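You operate a simulated robot arm through the tools that you are given. There is no shell and no other tool.

You run a simulated robot arm. Do the job below in one go: nothing can be reset, and whatever is moved stays where it is left.

TASK
Put things in order on the top of the low bench. At the end: the clear lamp from the top of the low bench stands on top of the green coil; the green sample socket from the top of the low bench stands where the red plug gauge stood; the teal dosing sleeve from the top of the low bench is in the brown open carton; the red plug gauge from the top of the low bench stands where the clear lamp stood; whatever was shut is shut again. Leave all else as you found it, and nothing knocked over.

Only the result counts: the job must be done as asked and must still hold three seconds after the hand-in. Knocking over, shifting, dropping, spilling or breaking anything else fails it.

THE ROBOT
A 6-joint arm with a two-finger gripper, fixed in place. Base frame: the origin is at the foot of the arm, x ahead of it, y to its left, z up; the work surface is at about z = 0. Readings come in m, rad, newtons and seconds.
With the tool pointing down near the work surface it reaches from about 0.24 to 0.62 m from the base axis. Its first joint turns from -1.152 to 1.152 rad. Payload 1.37 kg.
Tool frame: the origin (TCP) lies between the finger pads and is the grasp point; the fingertips stand 0.022 m ahead of it; z points along the fingers, y is the line along which they close. Largest opening 0.092 m; the body of the gripper starts 0.065 m behind the TCP.
Orientation is told as [roll, pitch, yaw] about the base's x, y, z axes, in that order, counted from this pose: with the fingers straight down and closing along the base's y, the tool's x points along the base's -x, its y along +y and its z along -z.

THE INTERFACE
- The arm moves only by the tool servo_tool. Its argument "motion" is one flat list of numbers, 7 for each row, row after row: the gripper command, from -1 (shut) to 1 (fully open), values between in proportion, then the shift along the tool's x, y, z in units of 100 mm (1.0 is 100 mm), then the turn, a rotation vector about the tool's x, y, z in units of 45 degrees (1.0 is 45 degrees). In form: [gripper, tx, ty, tz, rx, ry, rz, gripper, tx, ty, tz, rx, ry, rz, ...]. A call has 1 to 20 rows; each row is the pose to reach, as a shift and turn from the pose commanded when the call began, along the tool's axes at that moment. A call with a number of a shift or a turn outside -1 to 1 is refused whole. A row lasts 0.2 s, in which the tool goes at most 0.05 m and 0.15 rad; a call with a longer step from one row to the next is refused whole, and so is a gripper value outside its range. A pose out of reach is approached as far as the arm can. The call stops where the force on the tool passes 40 N (or 10 N more than at its start, if that is more) or the arm is blocked; 0.2 s more then pass. The fingers move at their own pace and stop on an object; they squeeze with about 26 N. The grip force told is the motor's: it shows also when the fingers shut on nothing. Time passes only in rows, and 0.2 s behind the last, so rows that repeat a pose let the fingers close. The reply holds the time, the measured pose of the TCP, the force on the tool along the base axes, the opening and the grip force, in the units named above and with some noise, with the torque about the TCP (base axes, N m) and any sound that the robot's microphone picked up.
- Cameras (640 x 400 px; columns grow to the right, rows downward): "scene" is fixed at [0.0341, -0.4293, 0.5874]; the picture's right is [0.80, -0.61, 0.00], its down [-0.32, -0.42, -0.85] and it looks along [0.51, 0.67, -0.53] (base axes); focal length 316 px, centre (320, 200). "wrist" rides on the gripper at [0.071, 0.019, -0.102] in the tool frame; the picture's right is [-0.26, 0.96, 0.00], its down [-0.75, -0.20, -0.63] and it looks along [-0.60, -0.16, 0.78] (tool axes); focal length 280 px, centre (320, 200). There is no depth. A picture from a camera that has moved, and an enlarged one, comes with that camera's place and axes in the base frame and with its lens.
- snapshot(camera): a new picture of that camera. It takes no simulated time.
- inspect(camera, box): a new picture of the part [left, top, right, bottom] of that camera's present view, enlarged. It takes no simulated time.
- job_done(): hands the job in; it is judged then, once.

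Places have to be worked out from the pictures, the camera data and where the tool is seen. Open the gripper and draw the arm clear of the work before you hand the job in, unless the task says otherwise.

The tools are called as name(argument=value, ...) on one line, values as JSON. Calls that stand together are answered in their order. servo_tool: Moves the arm, as the interface text tells. Its arguments: {"type":"object","properties":{"motion":{"type":"array","items":{"type":"number"}}},"required":["motion"]} The other tools are called the same way: snapshot (camera) takes a picture; inspect (camera, box) takes an enlarged picture of a part of a camera's view; job_done () hands the job in.

At the start:

```text
t: 0.0
tool_pos: [0.3566, 0.1134, 0.3341]
tcp_rot: [0.001, 0.001, -0.001]
wrist_force: [-0.7, -0.6, 0.0]
ft_torque: [0.03, 0.02, 0.02]
width: 0.0921
grasp_force: 0.2
```

scene: 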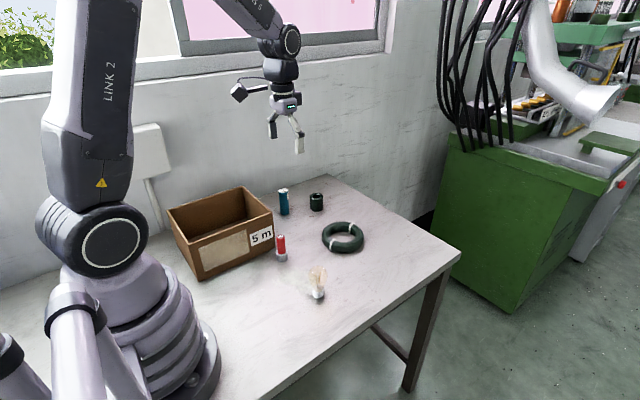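
wrist: 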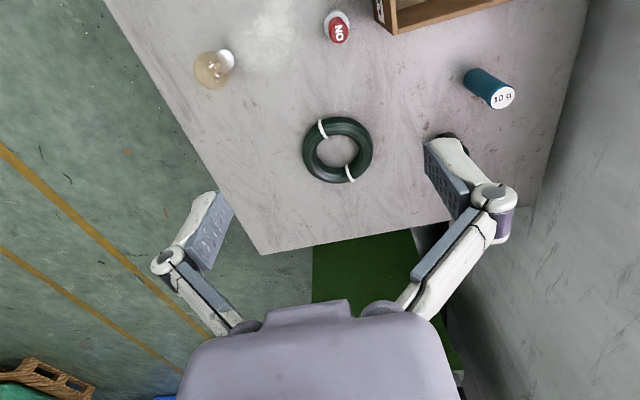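

I'll look more closely at the objects from both cameras before moving anything.

inspect(camera="scene", box=[240, 170, 400, 310])

inspect(camera="scene", box=[150, 170, 310, 290])

inspect(camera="wrist", box=[180, 0, 540, 220])

```text
2.86 times, centred on (320, 240) of scene
camera zoom: at [0.0341, -0.4293, 0.5874], right [0.8, -0.61, 0.0], down [-0.32, -0.42, -0.85], along [0.51, 0.67, -0.53], focal length 902 px, centre (320, 86)
```

zoom: 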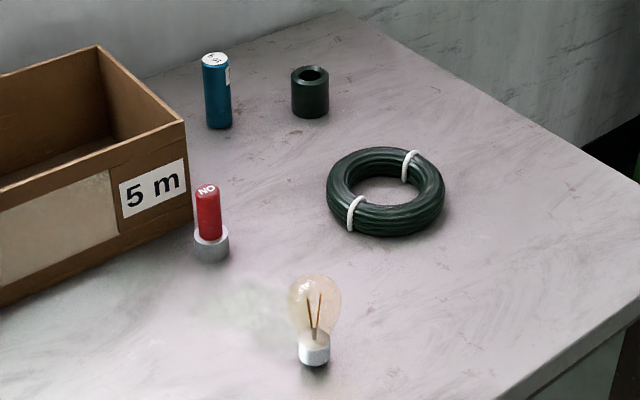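

```text
3.33 times, centred on (230, 230) of scene
camera zoom: at [0.0341, -0.4293, 0.5874], right [0.8, -0.61, 0.0], down [-0.32, -0.42, -0.85], along [0.51, 0.67, -0.53], focal length 1053 px, centre (620, 100)
```

zoom: 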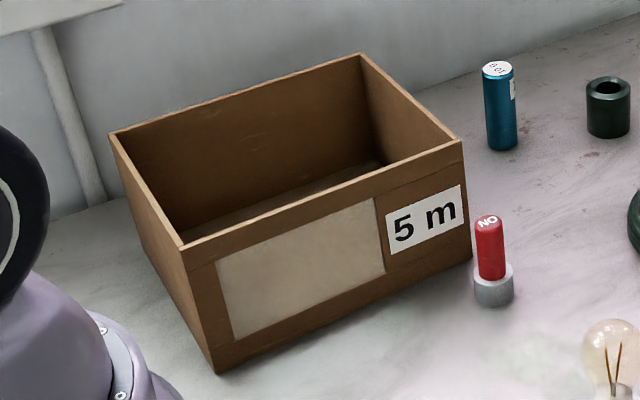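

```text
1.78 times, centred on (360, 110) of wrist
camera zoom: at [0.2851, 0.1325, 0.4349], right [0.26, 0.96, 0.0], down [0.75, -0.2, 0.63], along [0.6, -0.16, -0.78], focal length 498 px, centre (249, 360)
```

zoom: 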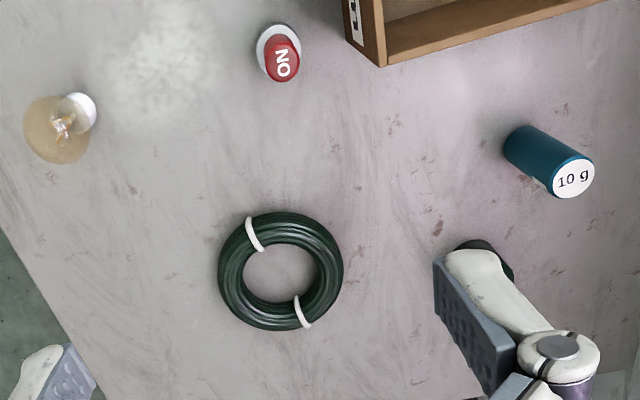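

The scene and wrist rays agree. Lamp is near (0.339, -0.019), red gauge near (0.340, 0.142), coil near (0.519, 0.101). Sleeve is near (0.459, 0.317), socket near (0.557, 0.277), and the carton spans x 0.13–0.35, y 0.19–0.37, about 0.117 high. I'll lower the wrist camera over the coil to see its shape.

servo_tool(motion=[1, -0.15, 0, 0.2, 0, 0, 0, 1, -0.3, 0, 0.4, 0, 0, 0, 1, -0.45, 0, 0.6, 0, 0, 0, 1, -0.6, 0, 0.8, 0, 0, 0, 1, -0.73, 0, 1.0, 0, 0, 0, 1, -0.73, 0, 1.0, 0, 0, 0])

snapshot(camera="wrist")

snapshot(camera="scene")

```text
t: 1.4
tool_pos: [0.4301, 0.1144, 0.2336]
tcp_rot: [-0.001, -0.002, 0.0]
wrist_force: [-0.1, -0.1, 0.0]
ft_torque: [0.02, -0.02, 0.03]
width: 0.0919
grasp_force: 0.1
```

```text
taken
camera wrist: at [0.3581, 0.1328, 0.3341], right [0.26, 0.96, 0.0], down [0.75, -0.21, 0.63], along [0.6, -0.16, -0.78], focal length 280 px, centre (320, 200)
```

wrist: 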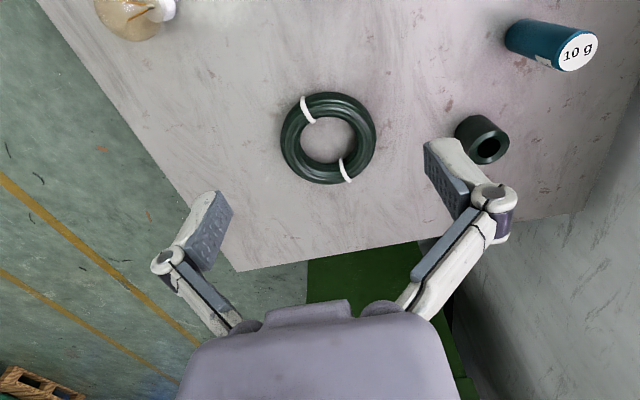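

```text
taken
```

scene: 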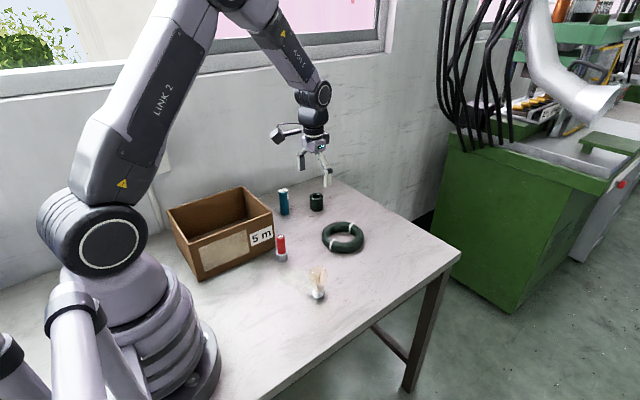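

The coil and socket are both in view now, so I'll enlarge them to refine their positions and read the coil's cross-section.

inspect(camera="wrist", box=[260, 70, 400, 200])

inspect(camera="wrist", box=[440, 0, 620, 180])

inspect(camera="scene", box=[310, 205, 380, 260])

inspect(camera="scene", box=[285, 250, 355, 310])

```text
3.08 times, centred on (330, 135) of wrist
camera zoom: at [0.3581, 0.1328, 0.3341], right [0.26, 0.96, 0.0], down [0.75, -0.21, 0.63], along [0.6, -0.16, -0.78], focal length 863 px, centre (289, 400)
```

zoom: 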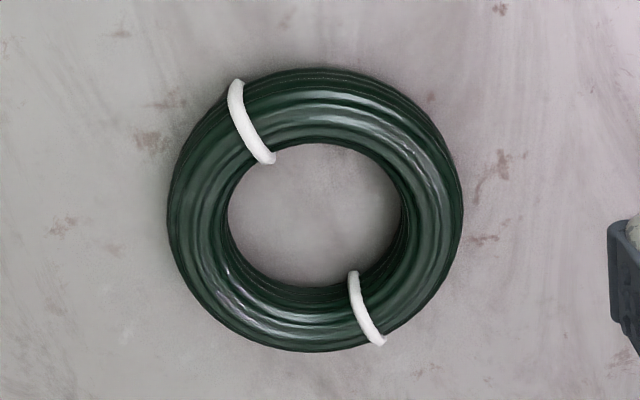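

```text
2.22 times, centred on (530, 90) of wrist
camera zoom: at [0.3581, 0.1328, 0.3341], right [0.26, 0.96, 0.0], down [0.75, -0.21, 0.63], along [0.6, -0.16, -0.78], focal length 623 px, centre (-147, 444)
```

zoom: 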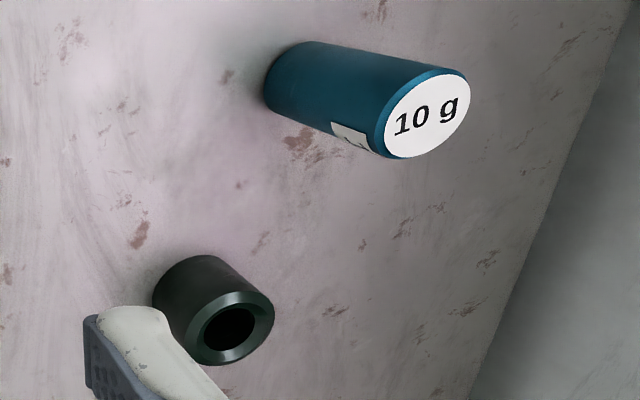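

```text
7.27 times, centred on (345, 232) of scene
camera zoom: at [0.0342, -0.4293, 0.5874], right [0.8, -0.61, 0.0], down [-0.32, -0.42, -0.85], along [0.51, 0.67, -0.53], focal length 2297 px, centre (138, -36)
```

zoom: 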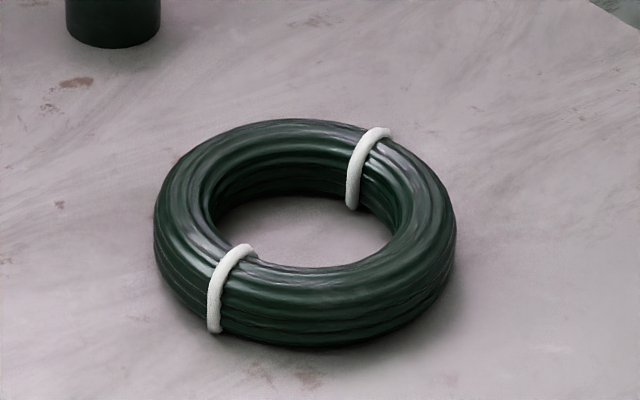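

```text
6.67 times, centred on (320, 280) of scene
camera zoom: at [0.0342, -0.4293, 0.5874], right [0.8, -0.61, 0.0], down [-0.32, -0.42, -0.85], along [0.51, 0.67, -0.53], focal length 2106 px, centre (320, -333)
```

zoom: 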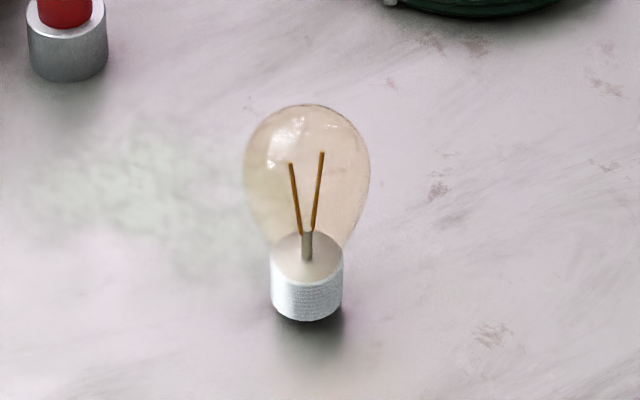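

The coil tube is about 25 mm wide, with its ring centred near (0.518, 0.101) and a mid-radius of about 0.048. Now I'll move toward the lamp and view it from close by.

servo_tool(motion=[1, 0.23, -0.19, 0.09, 0, 0, 0, 1, 0.47, -0.38, 0.18, 0, 0, 0, 1, 0.7, -0.57, 0.27, 0, 0, 0])

servo_tool(motion=[1, 0.23, -0.19, 0.09, 0, 0, 0, 1, 0.47, -0.38, 0.18, 0, 0, 0, 1, 0.7, -0.57, 0.27, 0, 0, 0, 1, 0.7, -0.57, 0.27, 0, 0, 0])

snapshot(camera="wrist")

inspect(camera="wrist", box=[240, 80, 400, 200])

```text
t: 2.2
tool_pos: [0.3588, 0.0578, 0.2061]
tcp_rot: [0.001, -0.001, 0.0]
wrist_force: [-0.7, -1.0, 0.2]
ft_torque: [0.0, 0.01, 0.0]
width: 0.0919
grasp_force: 0.0
```

```text
t: 3.2
tool_pos: [0.2895, -0.0, 0.1808]
tcp_rot: [0.002, 0.0, -0.001]
wrist_force: [-0.1, -0.1, 0.3]
ft_torque: [-0.01, 0.0, 0.02]
width: 0.0919
grasp_force: 0.0
```

```text
taken
camera wrist: at [0.218, 0.0194, 0.2817], right [0.26, 0.96, 0.0], down [0.75, -0.2, 0.63], along [0.6, -0.16, -0.78], focal length 280 px, centre (320, 200)
```

wrist: 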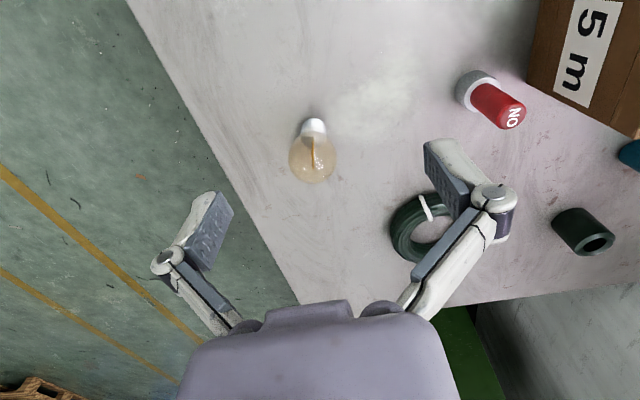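

```text
3.33 times, centred on (320, 140) of wrist
camera zoom: at [0.218, 0.0194, 0.2817], right [0.26, 0.96, 0.0], down [0.75, -0.2, 0.63], along [0.6, -0.16, -0.78], focal length 935 px, centre (320, 400)
```

zoom: 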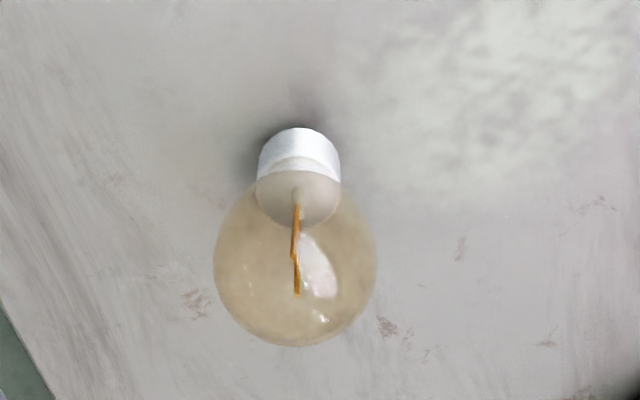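

Triangulating the bulb from both cameras gives a centre of about (0.340, -0.020, 0.067) with radius 21 mm. I'll go above it, then descend straight down with the gripper open.

servo_tool(motion=[1, -0.25, -0.1, 0.1, 0, 0, 0, 1, -0.508, -0.198, 0.3, 0, 0, 0, 1, -0.508, -0.198, 0.5, 0, 0, 0, 1, -0.508, -0.198, 0.5, 0, 0, 0])

inspect(camera="scene", box=[260, 180, 400, 310])

snapshot(camera="wrist")

```text
t: 4.2
tool_pos: [0.3415, -0.0208, 0.1279]
tcp_rot: [0.0, 0.0, 0.0]
wrist_force: [0.0, -0.4, -0.2]
ft_torque: [0.02, -0.03, 0.03]
width: 0.092
grasp_force: 0.0
```

```text
3.08 times, centred on (330, 245) of scene
camera zoom: at [0.0342, -0.4294, 0.5874], right [0.8, -0.61, 0.0], down [-0.32, -0.42, -0.85], along [0.51, 0.67, -0.53], focal length 972 px, centre (289, 62)
```

zoom: 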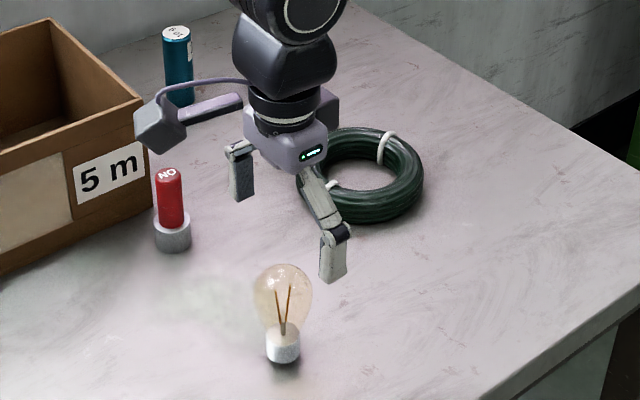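

```text
taken
camera wrist: at [0.2696, -0.0018, 0.2292], right [0.26, 0.96, 0.0], down [0.75, -0.2, 0.63], along [0.6, -0.16, -0.78], focal length 280 px, centre (320, 200)
```

wrist: 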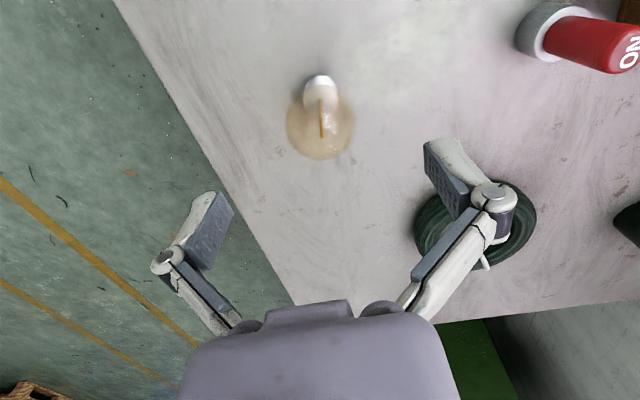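

The fingers straddle the lamp axis symmetrically, so I'll descend to bulb height (TCP z ≈ 0.066).

servo_tool(motion=[1, 0, 0, 0.2, 0, 0, 0, 1, 0, 0, 0.4, 0, 0, 0, 1, 0, 0, 0.55, 0, 0, 0, 1, 0, 0, 0.63, 0, 0, 0, 1, 0, 0, 0.63, 0, 0, 0])

inspect(camera="scene", box=[270, 220, 370, 310])

snapshot(camera="wrist")

```text
t: 5.4
tool_pos: [0.3419, -0.0228, 0.0647]
tcp_rot: [0.001, 0.001, 0.001]
wrist_force: [0.0, 0.0, 0.9]
ft_torque: [0.03, -0.03, -0.02]
width: 0.0917
grasp_force: 0.0
```

```text
4.44 times, centred on (320, 265) of scene
camera zoom: at [0.0341, -0.4293, 0.5874], right [0.8, -0.61, 0.0], down [-0.32, -0.42, -0.85], along [0.51, 0.67, -0.53], focal length 1404 px, centre (320, -89)
```

zoom: 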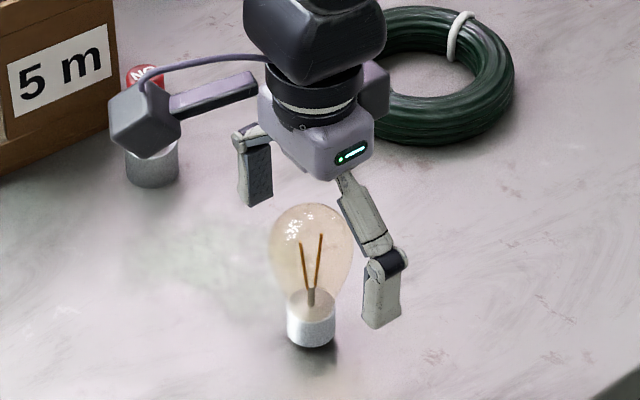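

```text
taken
camera wrist: at [0.2693, -0.0033, 0.1667], right [0.26, 0.96, 0.0], down [0.75, -0.2, 0.63], along [0.6, -0.16, -0.78], focal length 280 px, centre (320, 200)
```

wrist: 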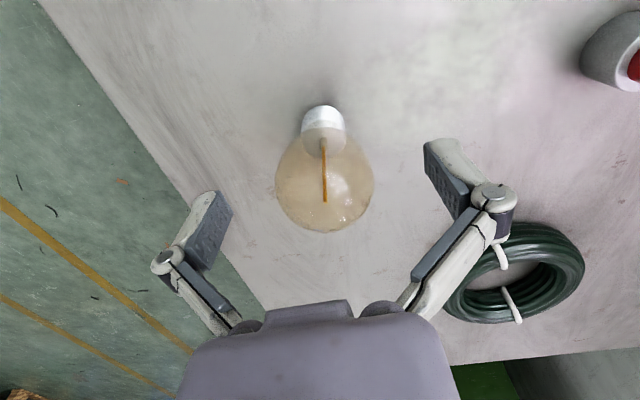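

The TCP projects to (320,185) in the wrist view and the bulb centre is about (325,182), so I'll shift +2 mm in y. Then I'll close gently in stages.

servo_tool(motion=[1, 0, 0.018, 0, 0, 0, 0, 0.5, 0, 0.018, 0, 0, 0, 0, 0.2, 0, 0.018, 0, 0, 0, 0, 0.05, 0, 0.018, 0, 0, 0, 0, 0.0, 0, 0.018, 0, 0, 0, 0, 0.0, 0, 0.018, 0, 0, 0, 0])

snapshot(camera="wrist")

```text
t: 6.8
tool_pos: [0.3408, -0.0195, 0.0661]
tcp_rot: [0.0, 0.001, 0.001]
wrist_force: [-0.1, -0.4, -0.8]
ft_torque: [0.01, -0.01, 0.02]
width: 0.046
grasp_force: 0.0
```

```text
taken
camera wrist: at [0.2692, -0.0009, 0.167], right [0.26, 0.96, 0.0], down [0.75, -0.2, 0.63], along [0.6, -0.16, -0.78], focal length 280 px, centre (320, 200)
```

wrist: 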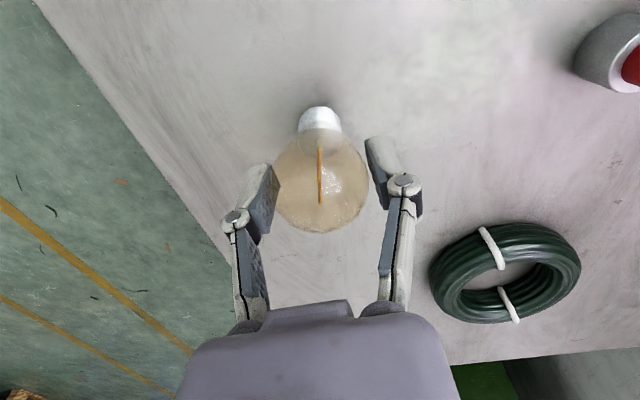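

The bulb sits well centred in the 46 mm opening with no force yet. I'll close in small increments and watch the grip force.

servo_tool(motion=[-0.05, 0, 0, 0, 0, 0, 0, -0.08, 0, 0, 0, 0, 0, 0, -0.08, 0, 0, 0, 0, 0, 0])

servo_tool(motion=[-0.12, 0, 0, 0, 0, 0, 0, -0.14, 0, 0, 0, 0, 0, 0, -0.14, 0, 0, 0, 0, 0, 0])

```text
t: 7.6
tool_pos: [0.3407, -0.0192, 0.0667]
tcp_rot: [0.0, -0.001, 0.0]
wrist_force: [0.0, -0.4, 1.4]
ft_torque: [0.03, -0.01, 0.02]
width: 0.0433
grasp_force: 1.1
```

```text
t: 8.4
tool_pos: [0.3402, -0.02, 0.0657]
tcp_rot: [0.0, 0.0, -0.001]
wrist_force: [-1.4, -1.2, 5.6]
ft_torque: [0.06, 0.08, -0.01]
width: 0.0418
grasp_force: 26.1
```

Gripped at 26 N, but the +5.6 N vertical reaction suggests the pads are a bit above the bulb's widest line. I'll reopen slightly, go 4 mm lower and grip again.

servo_tool(motion=[0.05, 0, 0, 0, 0, 0, 0, 0.05, 0, 0, 0, 0, 0, 0, 0.05, 0, 0, 0.04, 0, 0, 0, 0.05, 0, 0, 0.04, 0, 0, 0])

servo_tool(motion=[-0.06, 0, 0, 0, 0, 0, 0, -0.1, 0, 0, 0, 0, 0, 0, -0.14, 0, 0, 0, 0, 0, 0, -0.14, 0, 0, 0, 0, 0, 0])

```text
t: 9.4
tool_pos: [0.3401, -0.0187, 0.0629]
tcp_rot: [-0.001, 0.0, 0.001]
wrist_force: [1.1, -0.5, 0.0]
ft_torque: [0.01, -0.03, -0.03]
width: 0.0481
grasp_force: 0.0
```

```text
t: 10.4
tool_pos: [0.3401, -0.0193, 0.0616]
tcp_rot: [0.0, 0.0, 0.0]
wrist_force: [-0.6, -1.1, 4.6]
ft_torque: [-0.01, 0.07, 0.02]
width: 0.0419
grasp_force: 25.8
```

Similar reaction, so it likely comes from the closing linkage rather than the bulb shape. I'll lift a little and check that it holds.

servo_tool(motion=[-0.25, 0, 0, 0, 0, 0, 0, -0.25, 0, 0, -0.03, 0, 0, 0, -0.25, 0, 0, -0.08, 0, 0, 0, -0.25, 0, 0, -0.15, 0, 0, 0, -0.25, 0, 0, -0.2, 0, 0, 0, -0.25, 0, 0, -0.2, 0, 0, 0])

inspect(camera="scene", box=[270, 220, 370, 310])

snapshot(camera="wrist")

```text
t: 11.8
tool_pos: [0.3412, -0.0189, 0.0828]
tcp_rot: [0.0, 0.0, 0.0]
wrist_force: [-0.6, -0.1, -0.5]
ft_torque: [0.0, 0.01, -0.02]
width: 0.0417
grasp_force: 26.1
```

```text
4.44 times, centred on (320, 265) of scene
camera zoom: at [0.0341, -0.4293, 0.5874], right [0.8, -0.61, 0.0], down [-0.32, -0.42, -0.85], along [0.51, 0.67, -0.53], focal length 1404 px, centre (320, -89)
```

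zoom: 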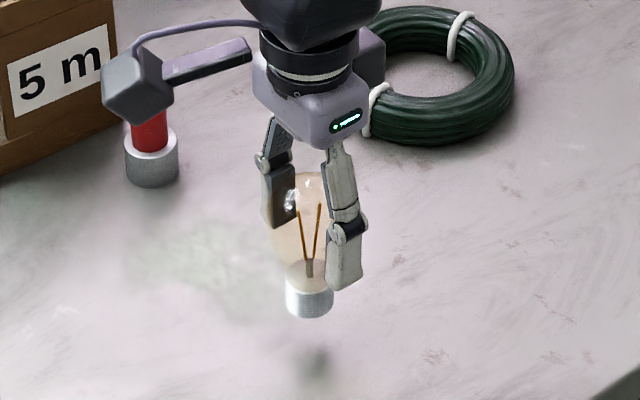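

```text
taken
camera wrist: at [0.2692, 0.0008, 0.1833], right [0.26, 0.96, 0.0], down [0.75, -0.2, 0.62], along [0.6, -0.16, -0.78], focal length 280 px, centre (320, 200)
```

wrist: 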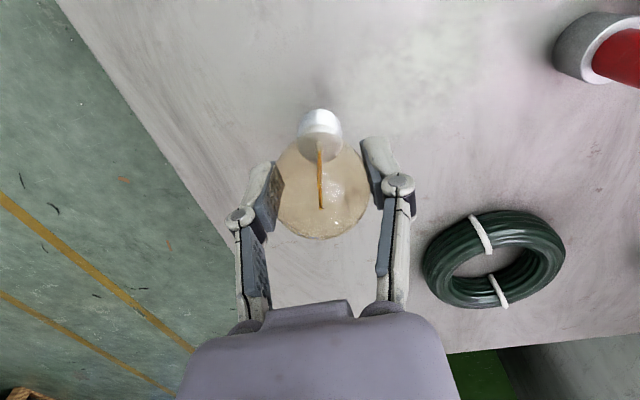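

The lamp hangs upright; its original axis was at (0.3405, -0.0192) and its bottom is 0.062 below the TCP. I'll raise it and carry it to above the coil.

servo_tool(motion=[-0.25, 0, 0, -0.2, 0, 0, 0, -0.25, 0, 0, -0.45, 0, 0, 0, -0.25, -0.2, 0.14, -0.6, 0, 0, 0, -0.25, -0.4, 0.28, -0.6, 0, 0, 0, -0.25, -0.6, 0.42, -0.6, 0, 0, 0, -0.25, -0.88, 0.6, -0.6, 0, 0, 0])

snapshot(camera="wrist")

```text
t: 13.2
tool_pos: [0.4279, 0.0422, 0.1425]
tcp_rot: [0.0, 0.0, 0.001]
wrist_force: [0.6, -1.1, 0.2]
ft_torque: [-0.01, -0.03, -0.01]
width: 0.0417
grasp_force: 26.3
```

```text
taken
camera wrist: at [0.3563, 0.0617, 0.2443], right [0.26, 0.96, 0.0], down [0.75, -0.21, 0.62], along [0.6, -0.16, -0.78], focal length 280 px, centre (320, 200)
```

wrist: 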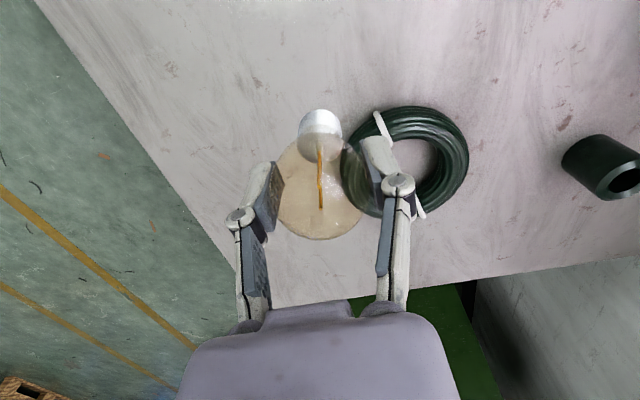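

Lamp bottom is about 80 mm up, well above the coil. I'll continue to a point above the coil.

servo_tool(motion=[-0.25, -0.23, 0.15, 0, 0, 0, 0, -0.25, -0.46, 0.3, 0, 0, 0, 0, -0.25, -0.7, 0.45, 0, 0, 0, 0, -0.25, -0.9, 0.588, 0, 0, 0, 0, -0.25, -0.9, 0.588, 0, 0, 0, 0])

snapshot(camera="wrist")

inspect(camera="scene", box=[280, 160, 400, 270])

```text
t: 14.4
tool_pos: [0.5175, 0.0988, 0.1432]
tcp_rot: [0.0, 0.001, -0.002]
wrist_force: [-0.2, 0.3, 0.0]
ft_torque: [-0.03, -0.01, -0.02]
width: 0.0414
grasp_force: 26.1
```

```text
taken
camera wrist: at [0.4471, 0.1192, 0.2437], right [0.26, 0.96, 0.0], down [0.75, -0.21, 0.62], along [0.6, -0.16, -0.78], focal length 280 px, centre (320, 200)
```

wrist: 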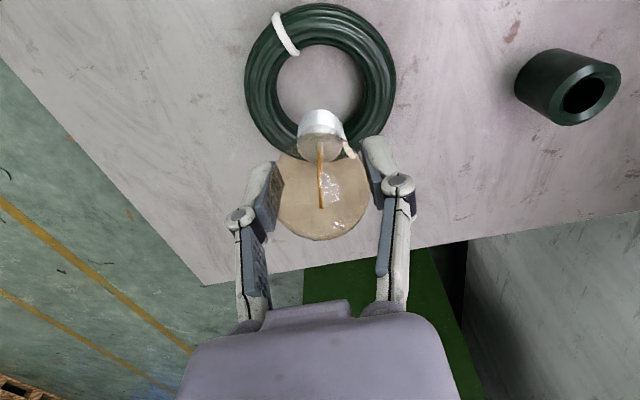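

```text
3.64 times, centred on (340, 215) of scene
camera zoom: at [0.0342, -0.4293, 0.5874], right [0.8, -0.61, 0.0], down [-0.32, -0.42, -0.85], along [0.51, 0.67, -0.53], focal length 1149 px, centre (247, 146)
```

zoom: 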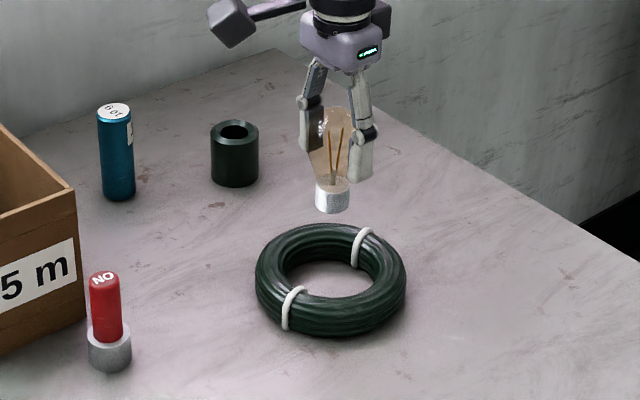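

Correcting for perspective, the coil centre is about (0.521, 0.1005). I'll descend gently there first, feeling for contact, to learn whether the coil's centre supports anything.

servo_tool(motion=[-0.25, -0.035, 0.015, 0.15, 0, 0, 0, -0.25, -0.035, 0.015, 0.3, 0, 0, 0, -0.25, -0.035, 0.015, 0.42, 0, 0, 0, -0.25, -0.035, 0.015, 0.42, 0, 0, 0])

servo_tool(motion=[-0.25, 0, 0, 0.02, 0, 0, 0, -0.25, 0, 0, 0.04, 0, 0, 0, -0.25, 0, 0, 0.06, 0, 0, 0, -0.25, 0, 0, 0.08, 0, 0, 0])

inspect(camera="scene", box=[290, 180, 390, 265])

```text
t: 15.4
tool_pos: [0.5221, 0.1011, 0.1014]
tcp_rot: [0.0, 0.001, 0.001]
wrist_force: [0.0, -0.1, 0.4]
ft_torque: [0.01, 0.0, -0.05]
width: 0.0416
grasp_force: 25.5
```

```text
t: 16.4
tool_pos: [0.5221, 0.1009, 0.091]
tcp_rot: [0.001, 0.001, -0.002]
wrist_force: [-0.1, -0.3, 0.5]
ft_torque: [-0.04, 0.06, 0.0]
width: 0.0418
grasp_force: 25.9
```

```text
4.71 times, centred on (340, 222) of scene
camera zoom: at [0.0341, -0.4293, 0.5874], right [0.8, -0.61, 0.0], down [-0.32, -0.42, -0.85], along [0.51, 0.67, -0.53], focal length 1486 px, centre (226, 94)
```

zoom: 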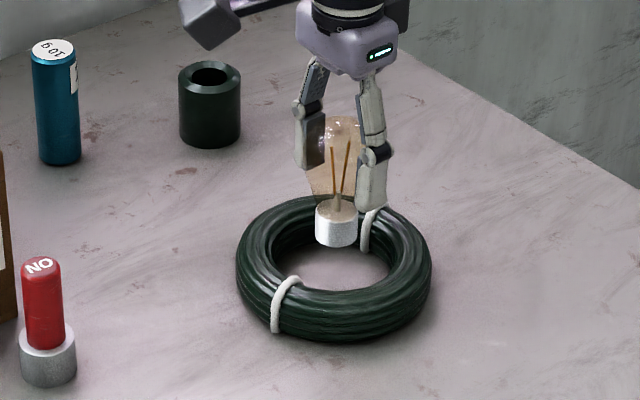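

No contact yet, with the lamp bottom at about 29 mm. I'll continue down in 2 mm steps.

servo_tool(motion=[-0.25, 0, 0, 0.02, 0, 0, 0, -0.25, 0, 0, 0.04, 0, 0, 0, -0.25, 0, 0, 0.06, 0, 0, 0])

servo_tool(motion=[-0.25, 0, 0, 0.02, 0, 0, 0, -0.25, 0, 0, 0.04, 0, 0, 0, -0.25, 0, 0, 0.06, 0, 0, 0])

inspect(camera="scene", box=[290, 180, 390, 265])

```text
t: 17.2
tool_pos: [0.5241, 0.1013, 0.0872]
tcp_rot: [0.001, -0.004, 0.001]
wrist_force: [1.3, -0.5, 15.2]
ft_torque: [-0.05, -0.08, 0.0]
width: 0.042
grasp_force: 26.2
```

```text
t: 18.0
tool_pos: [0.5221, 0.1009, 0.0804]
tcp_rot: [0.0, 0.001, -0.002]
wrist_force: [0.3, -0.1, 11.8]
ft_torque: [0.01, 0.05, -0.03]
width: 0.0427
grasp_force: 26.4
```

```text
4.71 times, centred on (340, 222) of scene
camera zoom: at [0.0341, -0.4294, 0.5874], right [0.8, -0.61, 0.0], down [-0.32, -0.42, -0.85], along [0.51, 0.67, -0.53], focal length 1486 px, centre (226, 94)
```

zoom: 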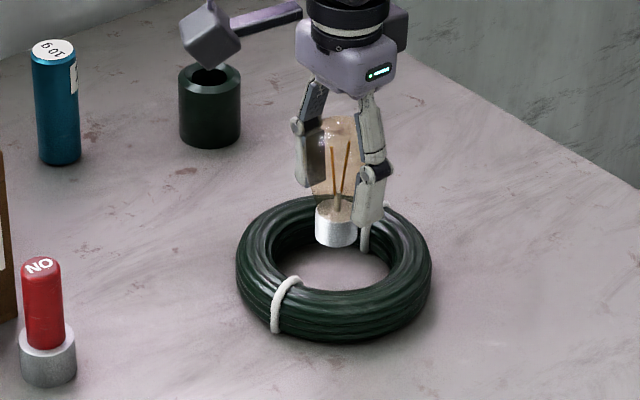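

Contact of about 15 N appeared at lamp bottom ≈ 27 mm and held while the lamp stayed put, so the coil supports it at its centre. I'll ease off the pressure and open slowly.

servo_tool(motion=[-0.15, 0, 0, -0.01, 0, 0, 0, -0.08, 0, 0, -0.015, 0, 0, 0, -0.04, 0, 0, -0.015, 0, 0, 0, 0.02, 0, 0, -0.015, 0, 0, 0, 0.1, 0, 0, -0.015, 0, 0, 0, 0.3, 0, 0, -0.015, 0, 0, 0, 0.6, 0, 0, -0.015, 0, 0, 0, 0.9, 0, 0, -0.015, 0, 0, 0, 0.9, 0, 0, -0.015, 0, 0, 0])

inspect(camera="scene", box=[290, 180, 390, 265])

snapshot(camera="wrist")

```text
t: 20.0
tool_pos: [0.5233, 0.1012, 0.0819]
tcp_rot: [0.001, 0.0, 0.0]
wrist_force: [-0.4, -0.6, -1.1]
ft_torque: [0.02, -0.02, -0.01]
width: 0.0876
grasp_force: 0.0
```

```text
4.71 times, centred on (340, 222) of scene
camera zoom: at [0.0341, -0.4293, 0.5874], right [0.8, -0.61, 0.0], down [-0.32, -0.42, -0.85], along [0.51, 0.67, -0.53], focal length 1486 px, centre (226, 94)
```

zoom: 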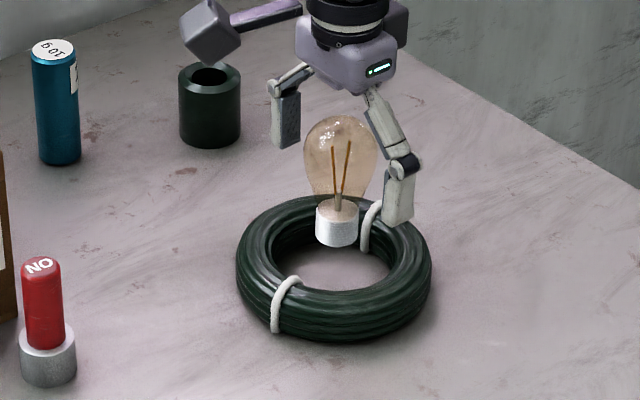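

```text
taken
camera wrist: at [0.4511, 0.1208, 0.1833], right [0.26, 0.96, 0.0], down [0.75, -0.2, 0.63], along [0.6, -0.16, -0.78], focal length 280 px, centre (320, 200)
```

wrist: 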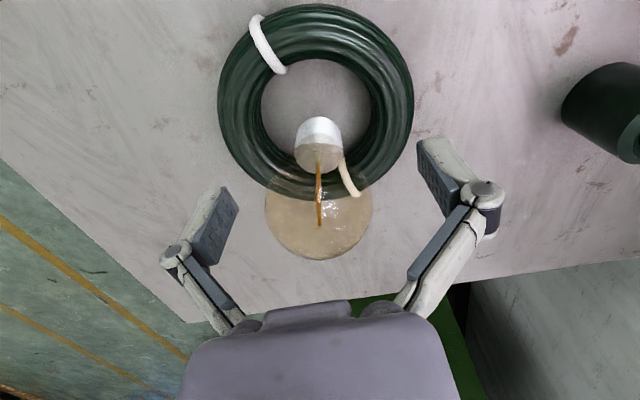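

The lamp stands upright on the coil and the fingers are clear on both sides. I'll raise straight up and check it from above.

servo_tool(motion=[1, 0, 0, -0.2, 0, 0, 0, 1, 0, 0, -0.45, 0, 0, 0, 1, 0, 0, -0.75, 0, 0, 0, 1, 0, 0, -1.0, 0, 0, 0])

servo_tool(motion=[1, 0.4, 0, -0.2, 0, 0, 0, 1, 0.7, 0, -0.2, 0, 0, 0, 1, 1.0, 0, -0.2, 0, 0, 0, 1, 1.0, 0, -0.2, 0, 0, 0])

snapshot(camera="scene")

snapshot(camera="wrist")

```text
t: 21.0
tool_pos: [0.5225, 0.1019, 0.1815]
tcp_rot: [0.0, 0.002, 0.001]
wrist_force: [1.4, 0.8, -0.1]
ft_torque: [-0.02, 0.02, 0.0]
width: 0.0919
grasp_force: 0.1
```

```text
t: 22.0
tool_pos: [0.4216, 0.1025, 0.2026]
tcp_rot: [-0.001, -0.001, 0.0]
wrist_force: [-0.1, 0.1, 0.5]
ft_torque: [-0.01, 0.03, 0.0]
width: 0.0919
grasp_force: 0.1
```

```text
taken
```

scene: 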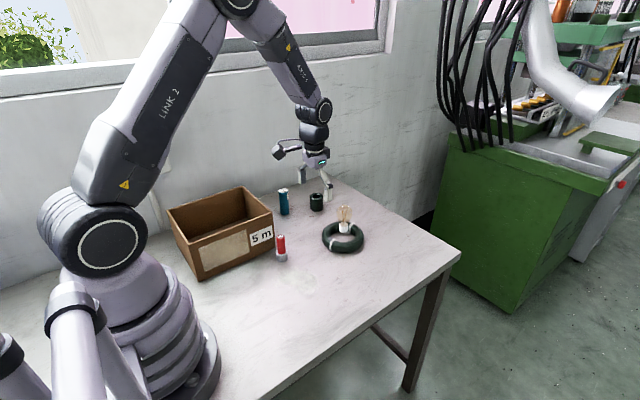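

```text
taken
camera wrist: at [0.351, 0.1208, 0.3033], right [0.26, 0.96, 0.0], down [0.75, -0.2, 0.63], along [0.6, -0.16, -0.78], focal length 280 px, centre (320, 200)
```

wrist: 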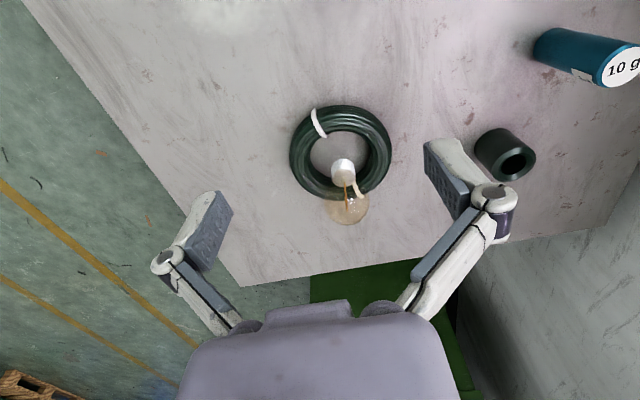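

The lamp is standing well on the coil. Next is the gauge, which I'll grip closing along x because the carton is close by, so I'm turning the tool +90° about base z in two calls.

servo_tool(motion=[1, 0.1, 0, 0, 0, 0, -0.16, 1, 0.2, 0, 0, 0, 0, -0.33, 1, 0.3, 0, 0, 0, 0, -0.5, 1, 0.4, 0, 0, 0, 0, -0.67, 1, 0.5, 0, 0, 0, 0, -0.84, 1, 0.6, 0, 0, 0, 0, -1.0, 1, 0.6, 0, 0, 0, 0, -1.0])

servo_tool(motion=[1, 0, 0, 0, 0, 0, -0.16, 1, 0, 0, 0, 0, 0, -0.33, 1, 0, 0, 0, 0, 0, -0.5, 1, 0, 0, 0, 0, 0, -0.67, 1, 0, 0, 0, 0, 0, -0.84, 1, 0, 0, 0, 0, 0, -1.0, 1, 0, 0, 0, 0, 0, -1.0])

snapshot(camera="wrist")

snapshot(camera="scene")

```text
t: 23.6
tool_pos: [0.3633, 0.1001, 0.2022]
tcp_rot: [-0.001, 0.0, 0.787]
wrist_force: [-0.1, 0.2, 0.7]
ft_torque: [0.0, 0.02, -0.01]
width: 0.092
grasp_force: 0.0
```

```text
t: 25.2
tool_pos: [0.3617, 0.1017, 0.2029]
tcp_rot: [-0.001, 0.0, 1.573]
wrist_force: [1.0, -0.4, 0.5]
ft_torque: [0.01, 0.0, 0.01]
width: 0.0921
grasp_force: 0.1
```

```text
taken
camera wrist: at [0.3419, 0.0306, 0.3035], right [-0.97, 0.26, 0.0], down [0.2, 0.75, 0.63], along [0.16, 0.6, -0.78], focal length 280 px, centre (320, 200)
```

wrist: 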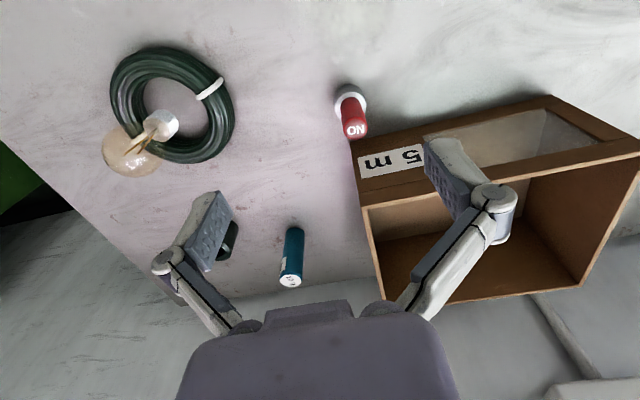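

```text
taken
```

scene: 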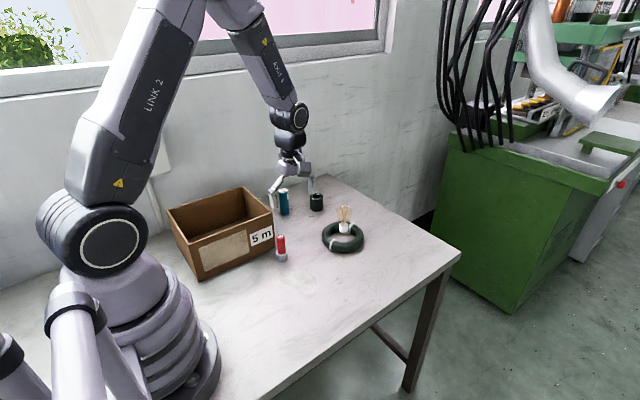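

Turned cleanly to 90°. I'll enlarge the gauge to locate it precisely.

inspect(camera="wrist", box=[310, 60, 410, 150])

inspect(camera="scene", box=[245, 215, 315, 275])

```text
4.44 times, centred on (360, 105) of wrist
camera zoom: at [0.3419, 0.0306, 0.3035], right [-0.97, 0.26, 0.0], down [0.2, 0.75, 0.63], along [0.16, 0.6, -0.78], focal length 1246 px, centre (142, 622)
```

zoom: 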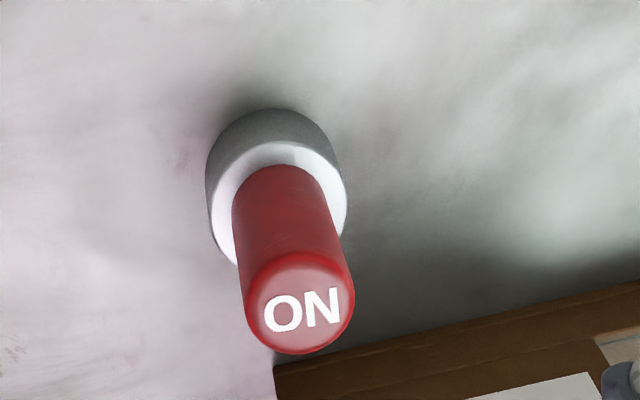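

```text
6.67 times, centred on (280, 245) of scene
camera zoom: at [0.0341, -0.4293, 0.5874], right [0.8, -0.61, 0.0], down [-0.32, -0.42, -0.85], along [0.51, 0.67, -0.53], focal length 2106 px, centre (587, -100)
```

zoom: 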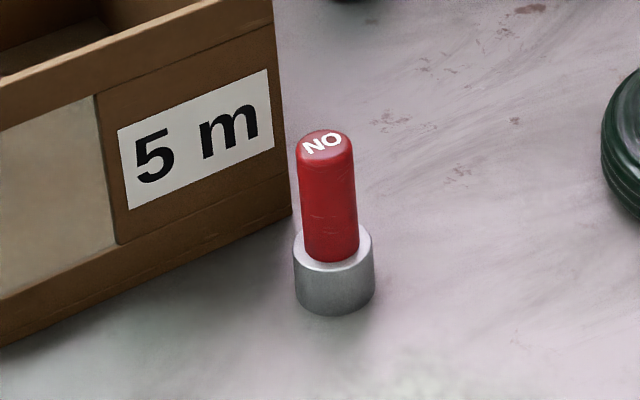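

Triangulation puts the gauge axis at (0.339, 0.139) with its top at 0.078. I'll move over it and down to TCP z 0.12, then check.

servo_tool(motion=[1, -0.13, 0.08, 0.2, 0, 0, 0, 1, -0.26, 0.16, 0.4, 0, 0, 0, 1, -0.38, 0.235, 0.6, 0, 0, 0, 1, -0.38, 0.235, 0.82, 0, 0, 0, 1, -0.38, 0.235, 0.82, 0, 0, 0])

snapshot(camera="wrist")

inspect(camera="scene", box=[220, 170, 340, 280])

```text
t: 26.4
tool_pos: [0.3378, 0.139, 0.121]
tcp_rot: [-0.001, -0.001, 1.571]
wrist_force: [-0.2, -0.3, -0.1]
ft_torque: [-0.04, -0.02, 0.02]
width: 0.0918
grasp_force: 0.0
```

```text
taken
camera wrist: at [0.3182, 0.0685, 0.2218], right [-0.96, 0.26, 0.0], down [0.2, 0.75, 0.63], along [0.16, 0.6, -0.78], focal length 280 px, centre (320, 200)
```

wrist: 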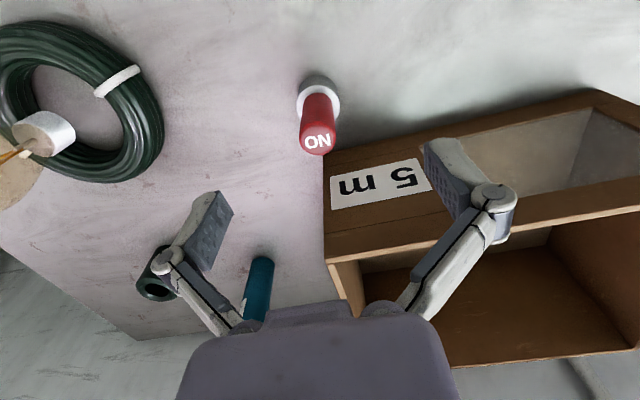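

```text
3.64 times, centred on (280, 225) of scene
camera zoom: at [0.0342, -0.4293, 0.5874], right [0.8, -0.61, 0.0], down [-0.32, -0.42, -0.85], along [0.51, 0.67, -0.53], focal length 1149 px, centre (466, 109)
```

zoom: 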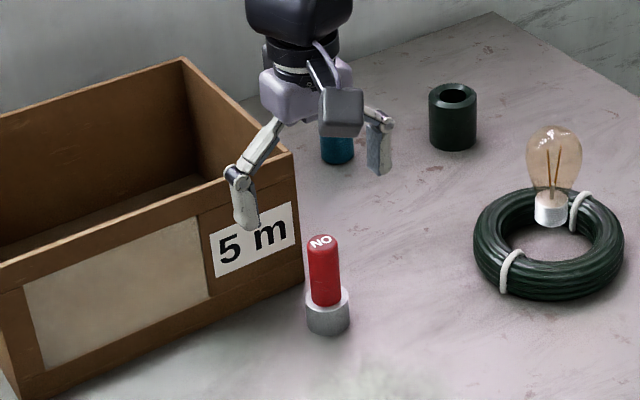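

The gauge top sits exactly on the tool axis. I'll descend to z ≈ 0.055, close on the red part and do a small test lift.

servo_tool(motion=[1, 0, 0, 0.2, 0, 0, 0, 1, 0, 0, 0.4, 0, 0, 0, 1, 0, 0, 0.57, 0, 0, 0, 1, 0, 0, 0.65, 0, 0, 0, 0.3, 0, 0, 0.65, 0, 0, 0, -0.2, 0, 0, 0.65, 0, 0, 0, -0.4, 0, 0, 0.65, 0, 0, 0, -0.4, 0, 0, 0.65, 0, 0, 0, -0.4, 0, 0, 0.65, 0, 0, 0])

servo_tool(motion=[-0.5, 0, 0, 0, 0, 0, 0, -0.6, 0, 0, 0, 0, 0, 0, -0.7, 0, 0, 0, 0, 0, 0, -0.7, 0, 0, 0, 0, 0, 0])

inspect(camera="scene", box=[220, 170, 340, 280])

```text
t: 28.4
tool_pos: [0.3382, 0.14, 0.0555]
tcp_rot: [0.0, 0.002, 1.571]
wrist_force: [-0.1, -0.4, 0.6]
ft_torque: [0.0, 0.01, -0.02]
width: 0.0276
grasp_force: 0.1
```

```text
t: 29.4
tool_pos: [0.3357, 0.1396, 0.0545]
tcp_rot: [0.001, -0.001, 1.571]
wrist_force: [-0.9, -0.9, 2.3]
ft_torque: [0.03, -0.01, 0.0]
width: 0.0208
grasp_force: 26.0
```

```text
3.64 times, centred on (280, 225) of scene
camera zoom: at [0.0341, -0.4294, 0.5874], right [0.8, -0.61, 0.0], down [-0.32, -0.42, -0.85], along [0.51, 0.67, -0.53], focal length 1149 px, centre (466, 109)
```

zoom: 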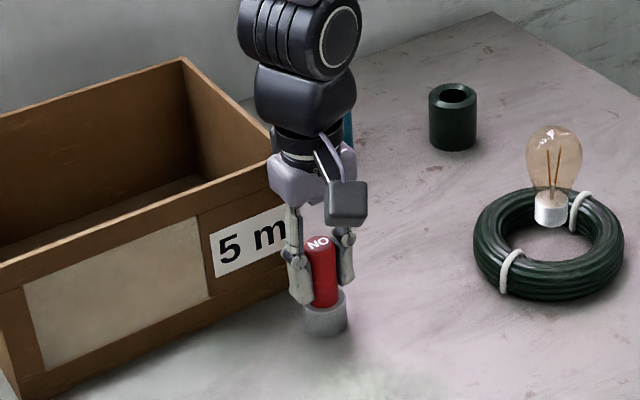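

It's gripped at 21 mm width and 26 N. I'll lift slowly and check that the grey foot comes along.

servo_tool(motion=[-0.7, 0, 0, -0.03, 0, 0, 0, -0.7, 0, 0, -0.08, 0, 0, 0, -0.7, 0, 0, -0.15, 0, 0, 0, -0.7, 0, 0, -0.22, 0, 0, 0, -0.7, 0, 0, -0.22, 0, 0, 0])

inspect(camera="scene", box=[220, 170, 340, 280])

snapshot(camera="wrist")

```text
t: 30.6
tool_pos: [0.3374, 0.14, 0.076]
tcp_rot: [0.001, 0.0, 1.571]
wrist_force: [0.0, 0.5, -0.8]
ft_torque: [0.01, -0.01, 0.03]
width: 0.0211
grasp_force: 25.9
```

```text
3.64 times, centred on (280, 225) of scene
camera zoom: at [0.0341, -0.4293, 0.5874], right [0.8, -0.61, 0.0], down [-0.32, -0.42, -0.85], along [0.51, 0.67, -0.53], focal length 1149 px, centre (466, 109)
```

zoom: 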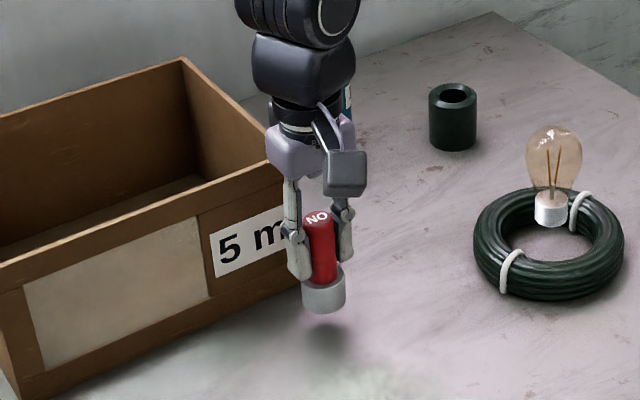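

```text
taken
camera wrist: at [0.3179, 0.0685, 0.1784], right [-0.96, 0.26, 0.0], down [0.2, 0.75, 0.62], along [0.16, 0.6, -0.78], focal length 280 px, centre (320, 200)
```

wrist: 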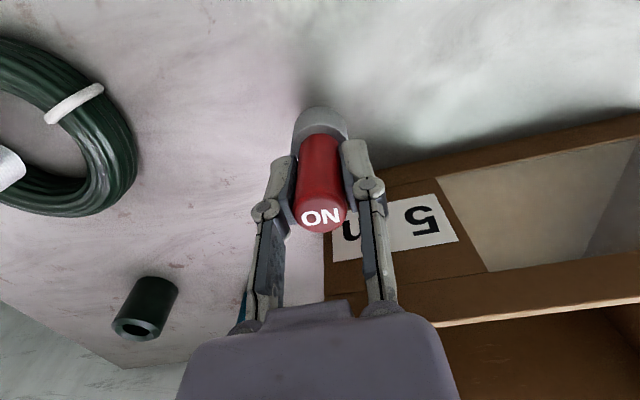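

The gauge is one piece and hangs upright; its old spot is (0.338, 0.1395). I'm carrying it along -y to the lamp's old spot.

servo_tool(motion=[-0.7, 0, 0, -0.2, 0, 0, 0, -0.7, 0.2, 0, -0.3, 0, 0, 0, -0.7, 0.4, 0, -0.3, 0, 0, 0, -0.7, 0.6, -0.01, -0.3, 0, 0, 0, -0.7, 0.8, -0.015, -0.3, 0, 0, 0])

servo_tool(motion=[-0.7, 0.25, 0, 0, 0, 0, 0, -0.7, 0.5, -0.01, 0, 0, 0, 0, -0.7, 0.7, -0.015, 0, 0, 0, 0, -0.7, 0.79, -0.015, 0, 0, 0, 0, -0.7, 0.79, -0.015, 0.1, 0, 0, 0, -0.7, 0.79, -0.015, 0.25, 0, 0, 0, -0.7, 0.79, -0.015, 0.25, 0, 0, 0])

inspect(camera="scene", box=[260, 200, 380, 310])

snapshot(camera="wrist")

```text
t: 31.8
tool_pos: [0.3403, 0.0601, 0.1069]
tcp_rot: [0.0, 0.0, 1.571]
wrist_force: [0.3, 0.1, -0.7]
ft_torque: [0.01, 0.03, -0.04]
width: 0.0211
grasp_force: 25.7
```

```text
t: 33.4
tool_pos: [0.3403, -0.0195, 0.0829]
tcp_rot: [0.001, 0.002, 1.572]
wrist_force: [-0.1, -0.9, 0.1]
ft_torque: [0.02, 0.0, 0.0]
width: 0.0209
grasp_force: 26.1
```

```text
3.64 times, centred on (320, 255) of scene
camera zoom: at [0.0341, -0.4293, 0.5874], right [0.8, -0.61, 0.0], down [-0.32, -0.42, -0.85], along [0.51, 0.67, -0.53], focal length 1149 px, centre (320, 0)
```

zoom: 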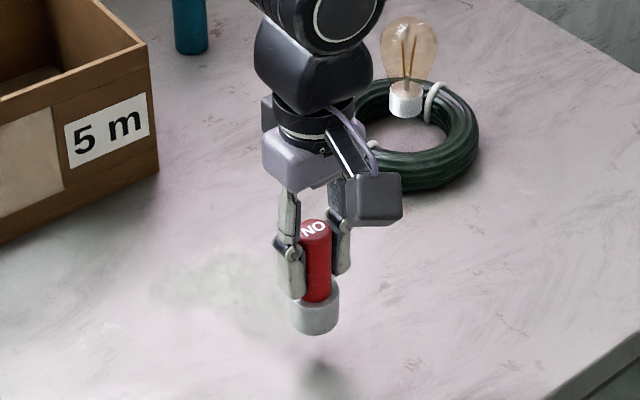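

```text
taken
camera wrist: at [0.3214, -0.0909, 0.1837], right [-0.96, 0.26, 0.0], down [0.2, 0.75, 0.63], along [0.16, 0.6, -0.78], focal length 280 px, centre (320, 200)
```

wrist: 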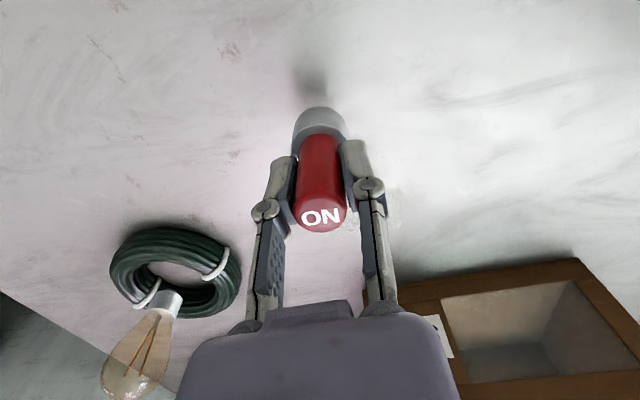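

It's directly above the lamp's old spot with its bottom about 28 mm up. I'll lower slowly to contact.

servo_tool(motion=[-0.7, 0, 0, 0.1, 0, 0, 0, -0.7, 0, 0, 0.18, 0, 0, 0, -0.7, 0, 0, 0.22, 0, 0, 0, -0.7, 0, 0, 0.245, 0, 0, 0, -0.7, 0, 0, 0.26, 0, 0, 0])

servo_tool(motion=[-0.7, 0, 0, 0.01, 0, 0, 0, -0.7, 0, 0, 0.02, 0, 0, 0])

```text
t: 34.6
tool_pos: [0.3424, -0.0194, 0.0555]
tcp_rot: [0.001, -0.001, 1.572]
wrist_force: [0.4, -1.3, -0.2]
ft_torque: [-0.03, 0.0, -0.02]
width: 0.0212
grasp_force: 26.4
```

```text
t: 35.2
tool_pos: [0.3414, -0.0189, 0.0554]
tcp_rot: [0.0, 0.001, 1.571]
wrist_force: [-3.5, -2.5, 16.9]
ft_torque: [-0.07, 0.08, 0.03]
width: 0.0209
grasp_force: 26.0
```

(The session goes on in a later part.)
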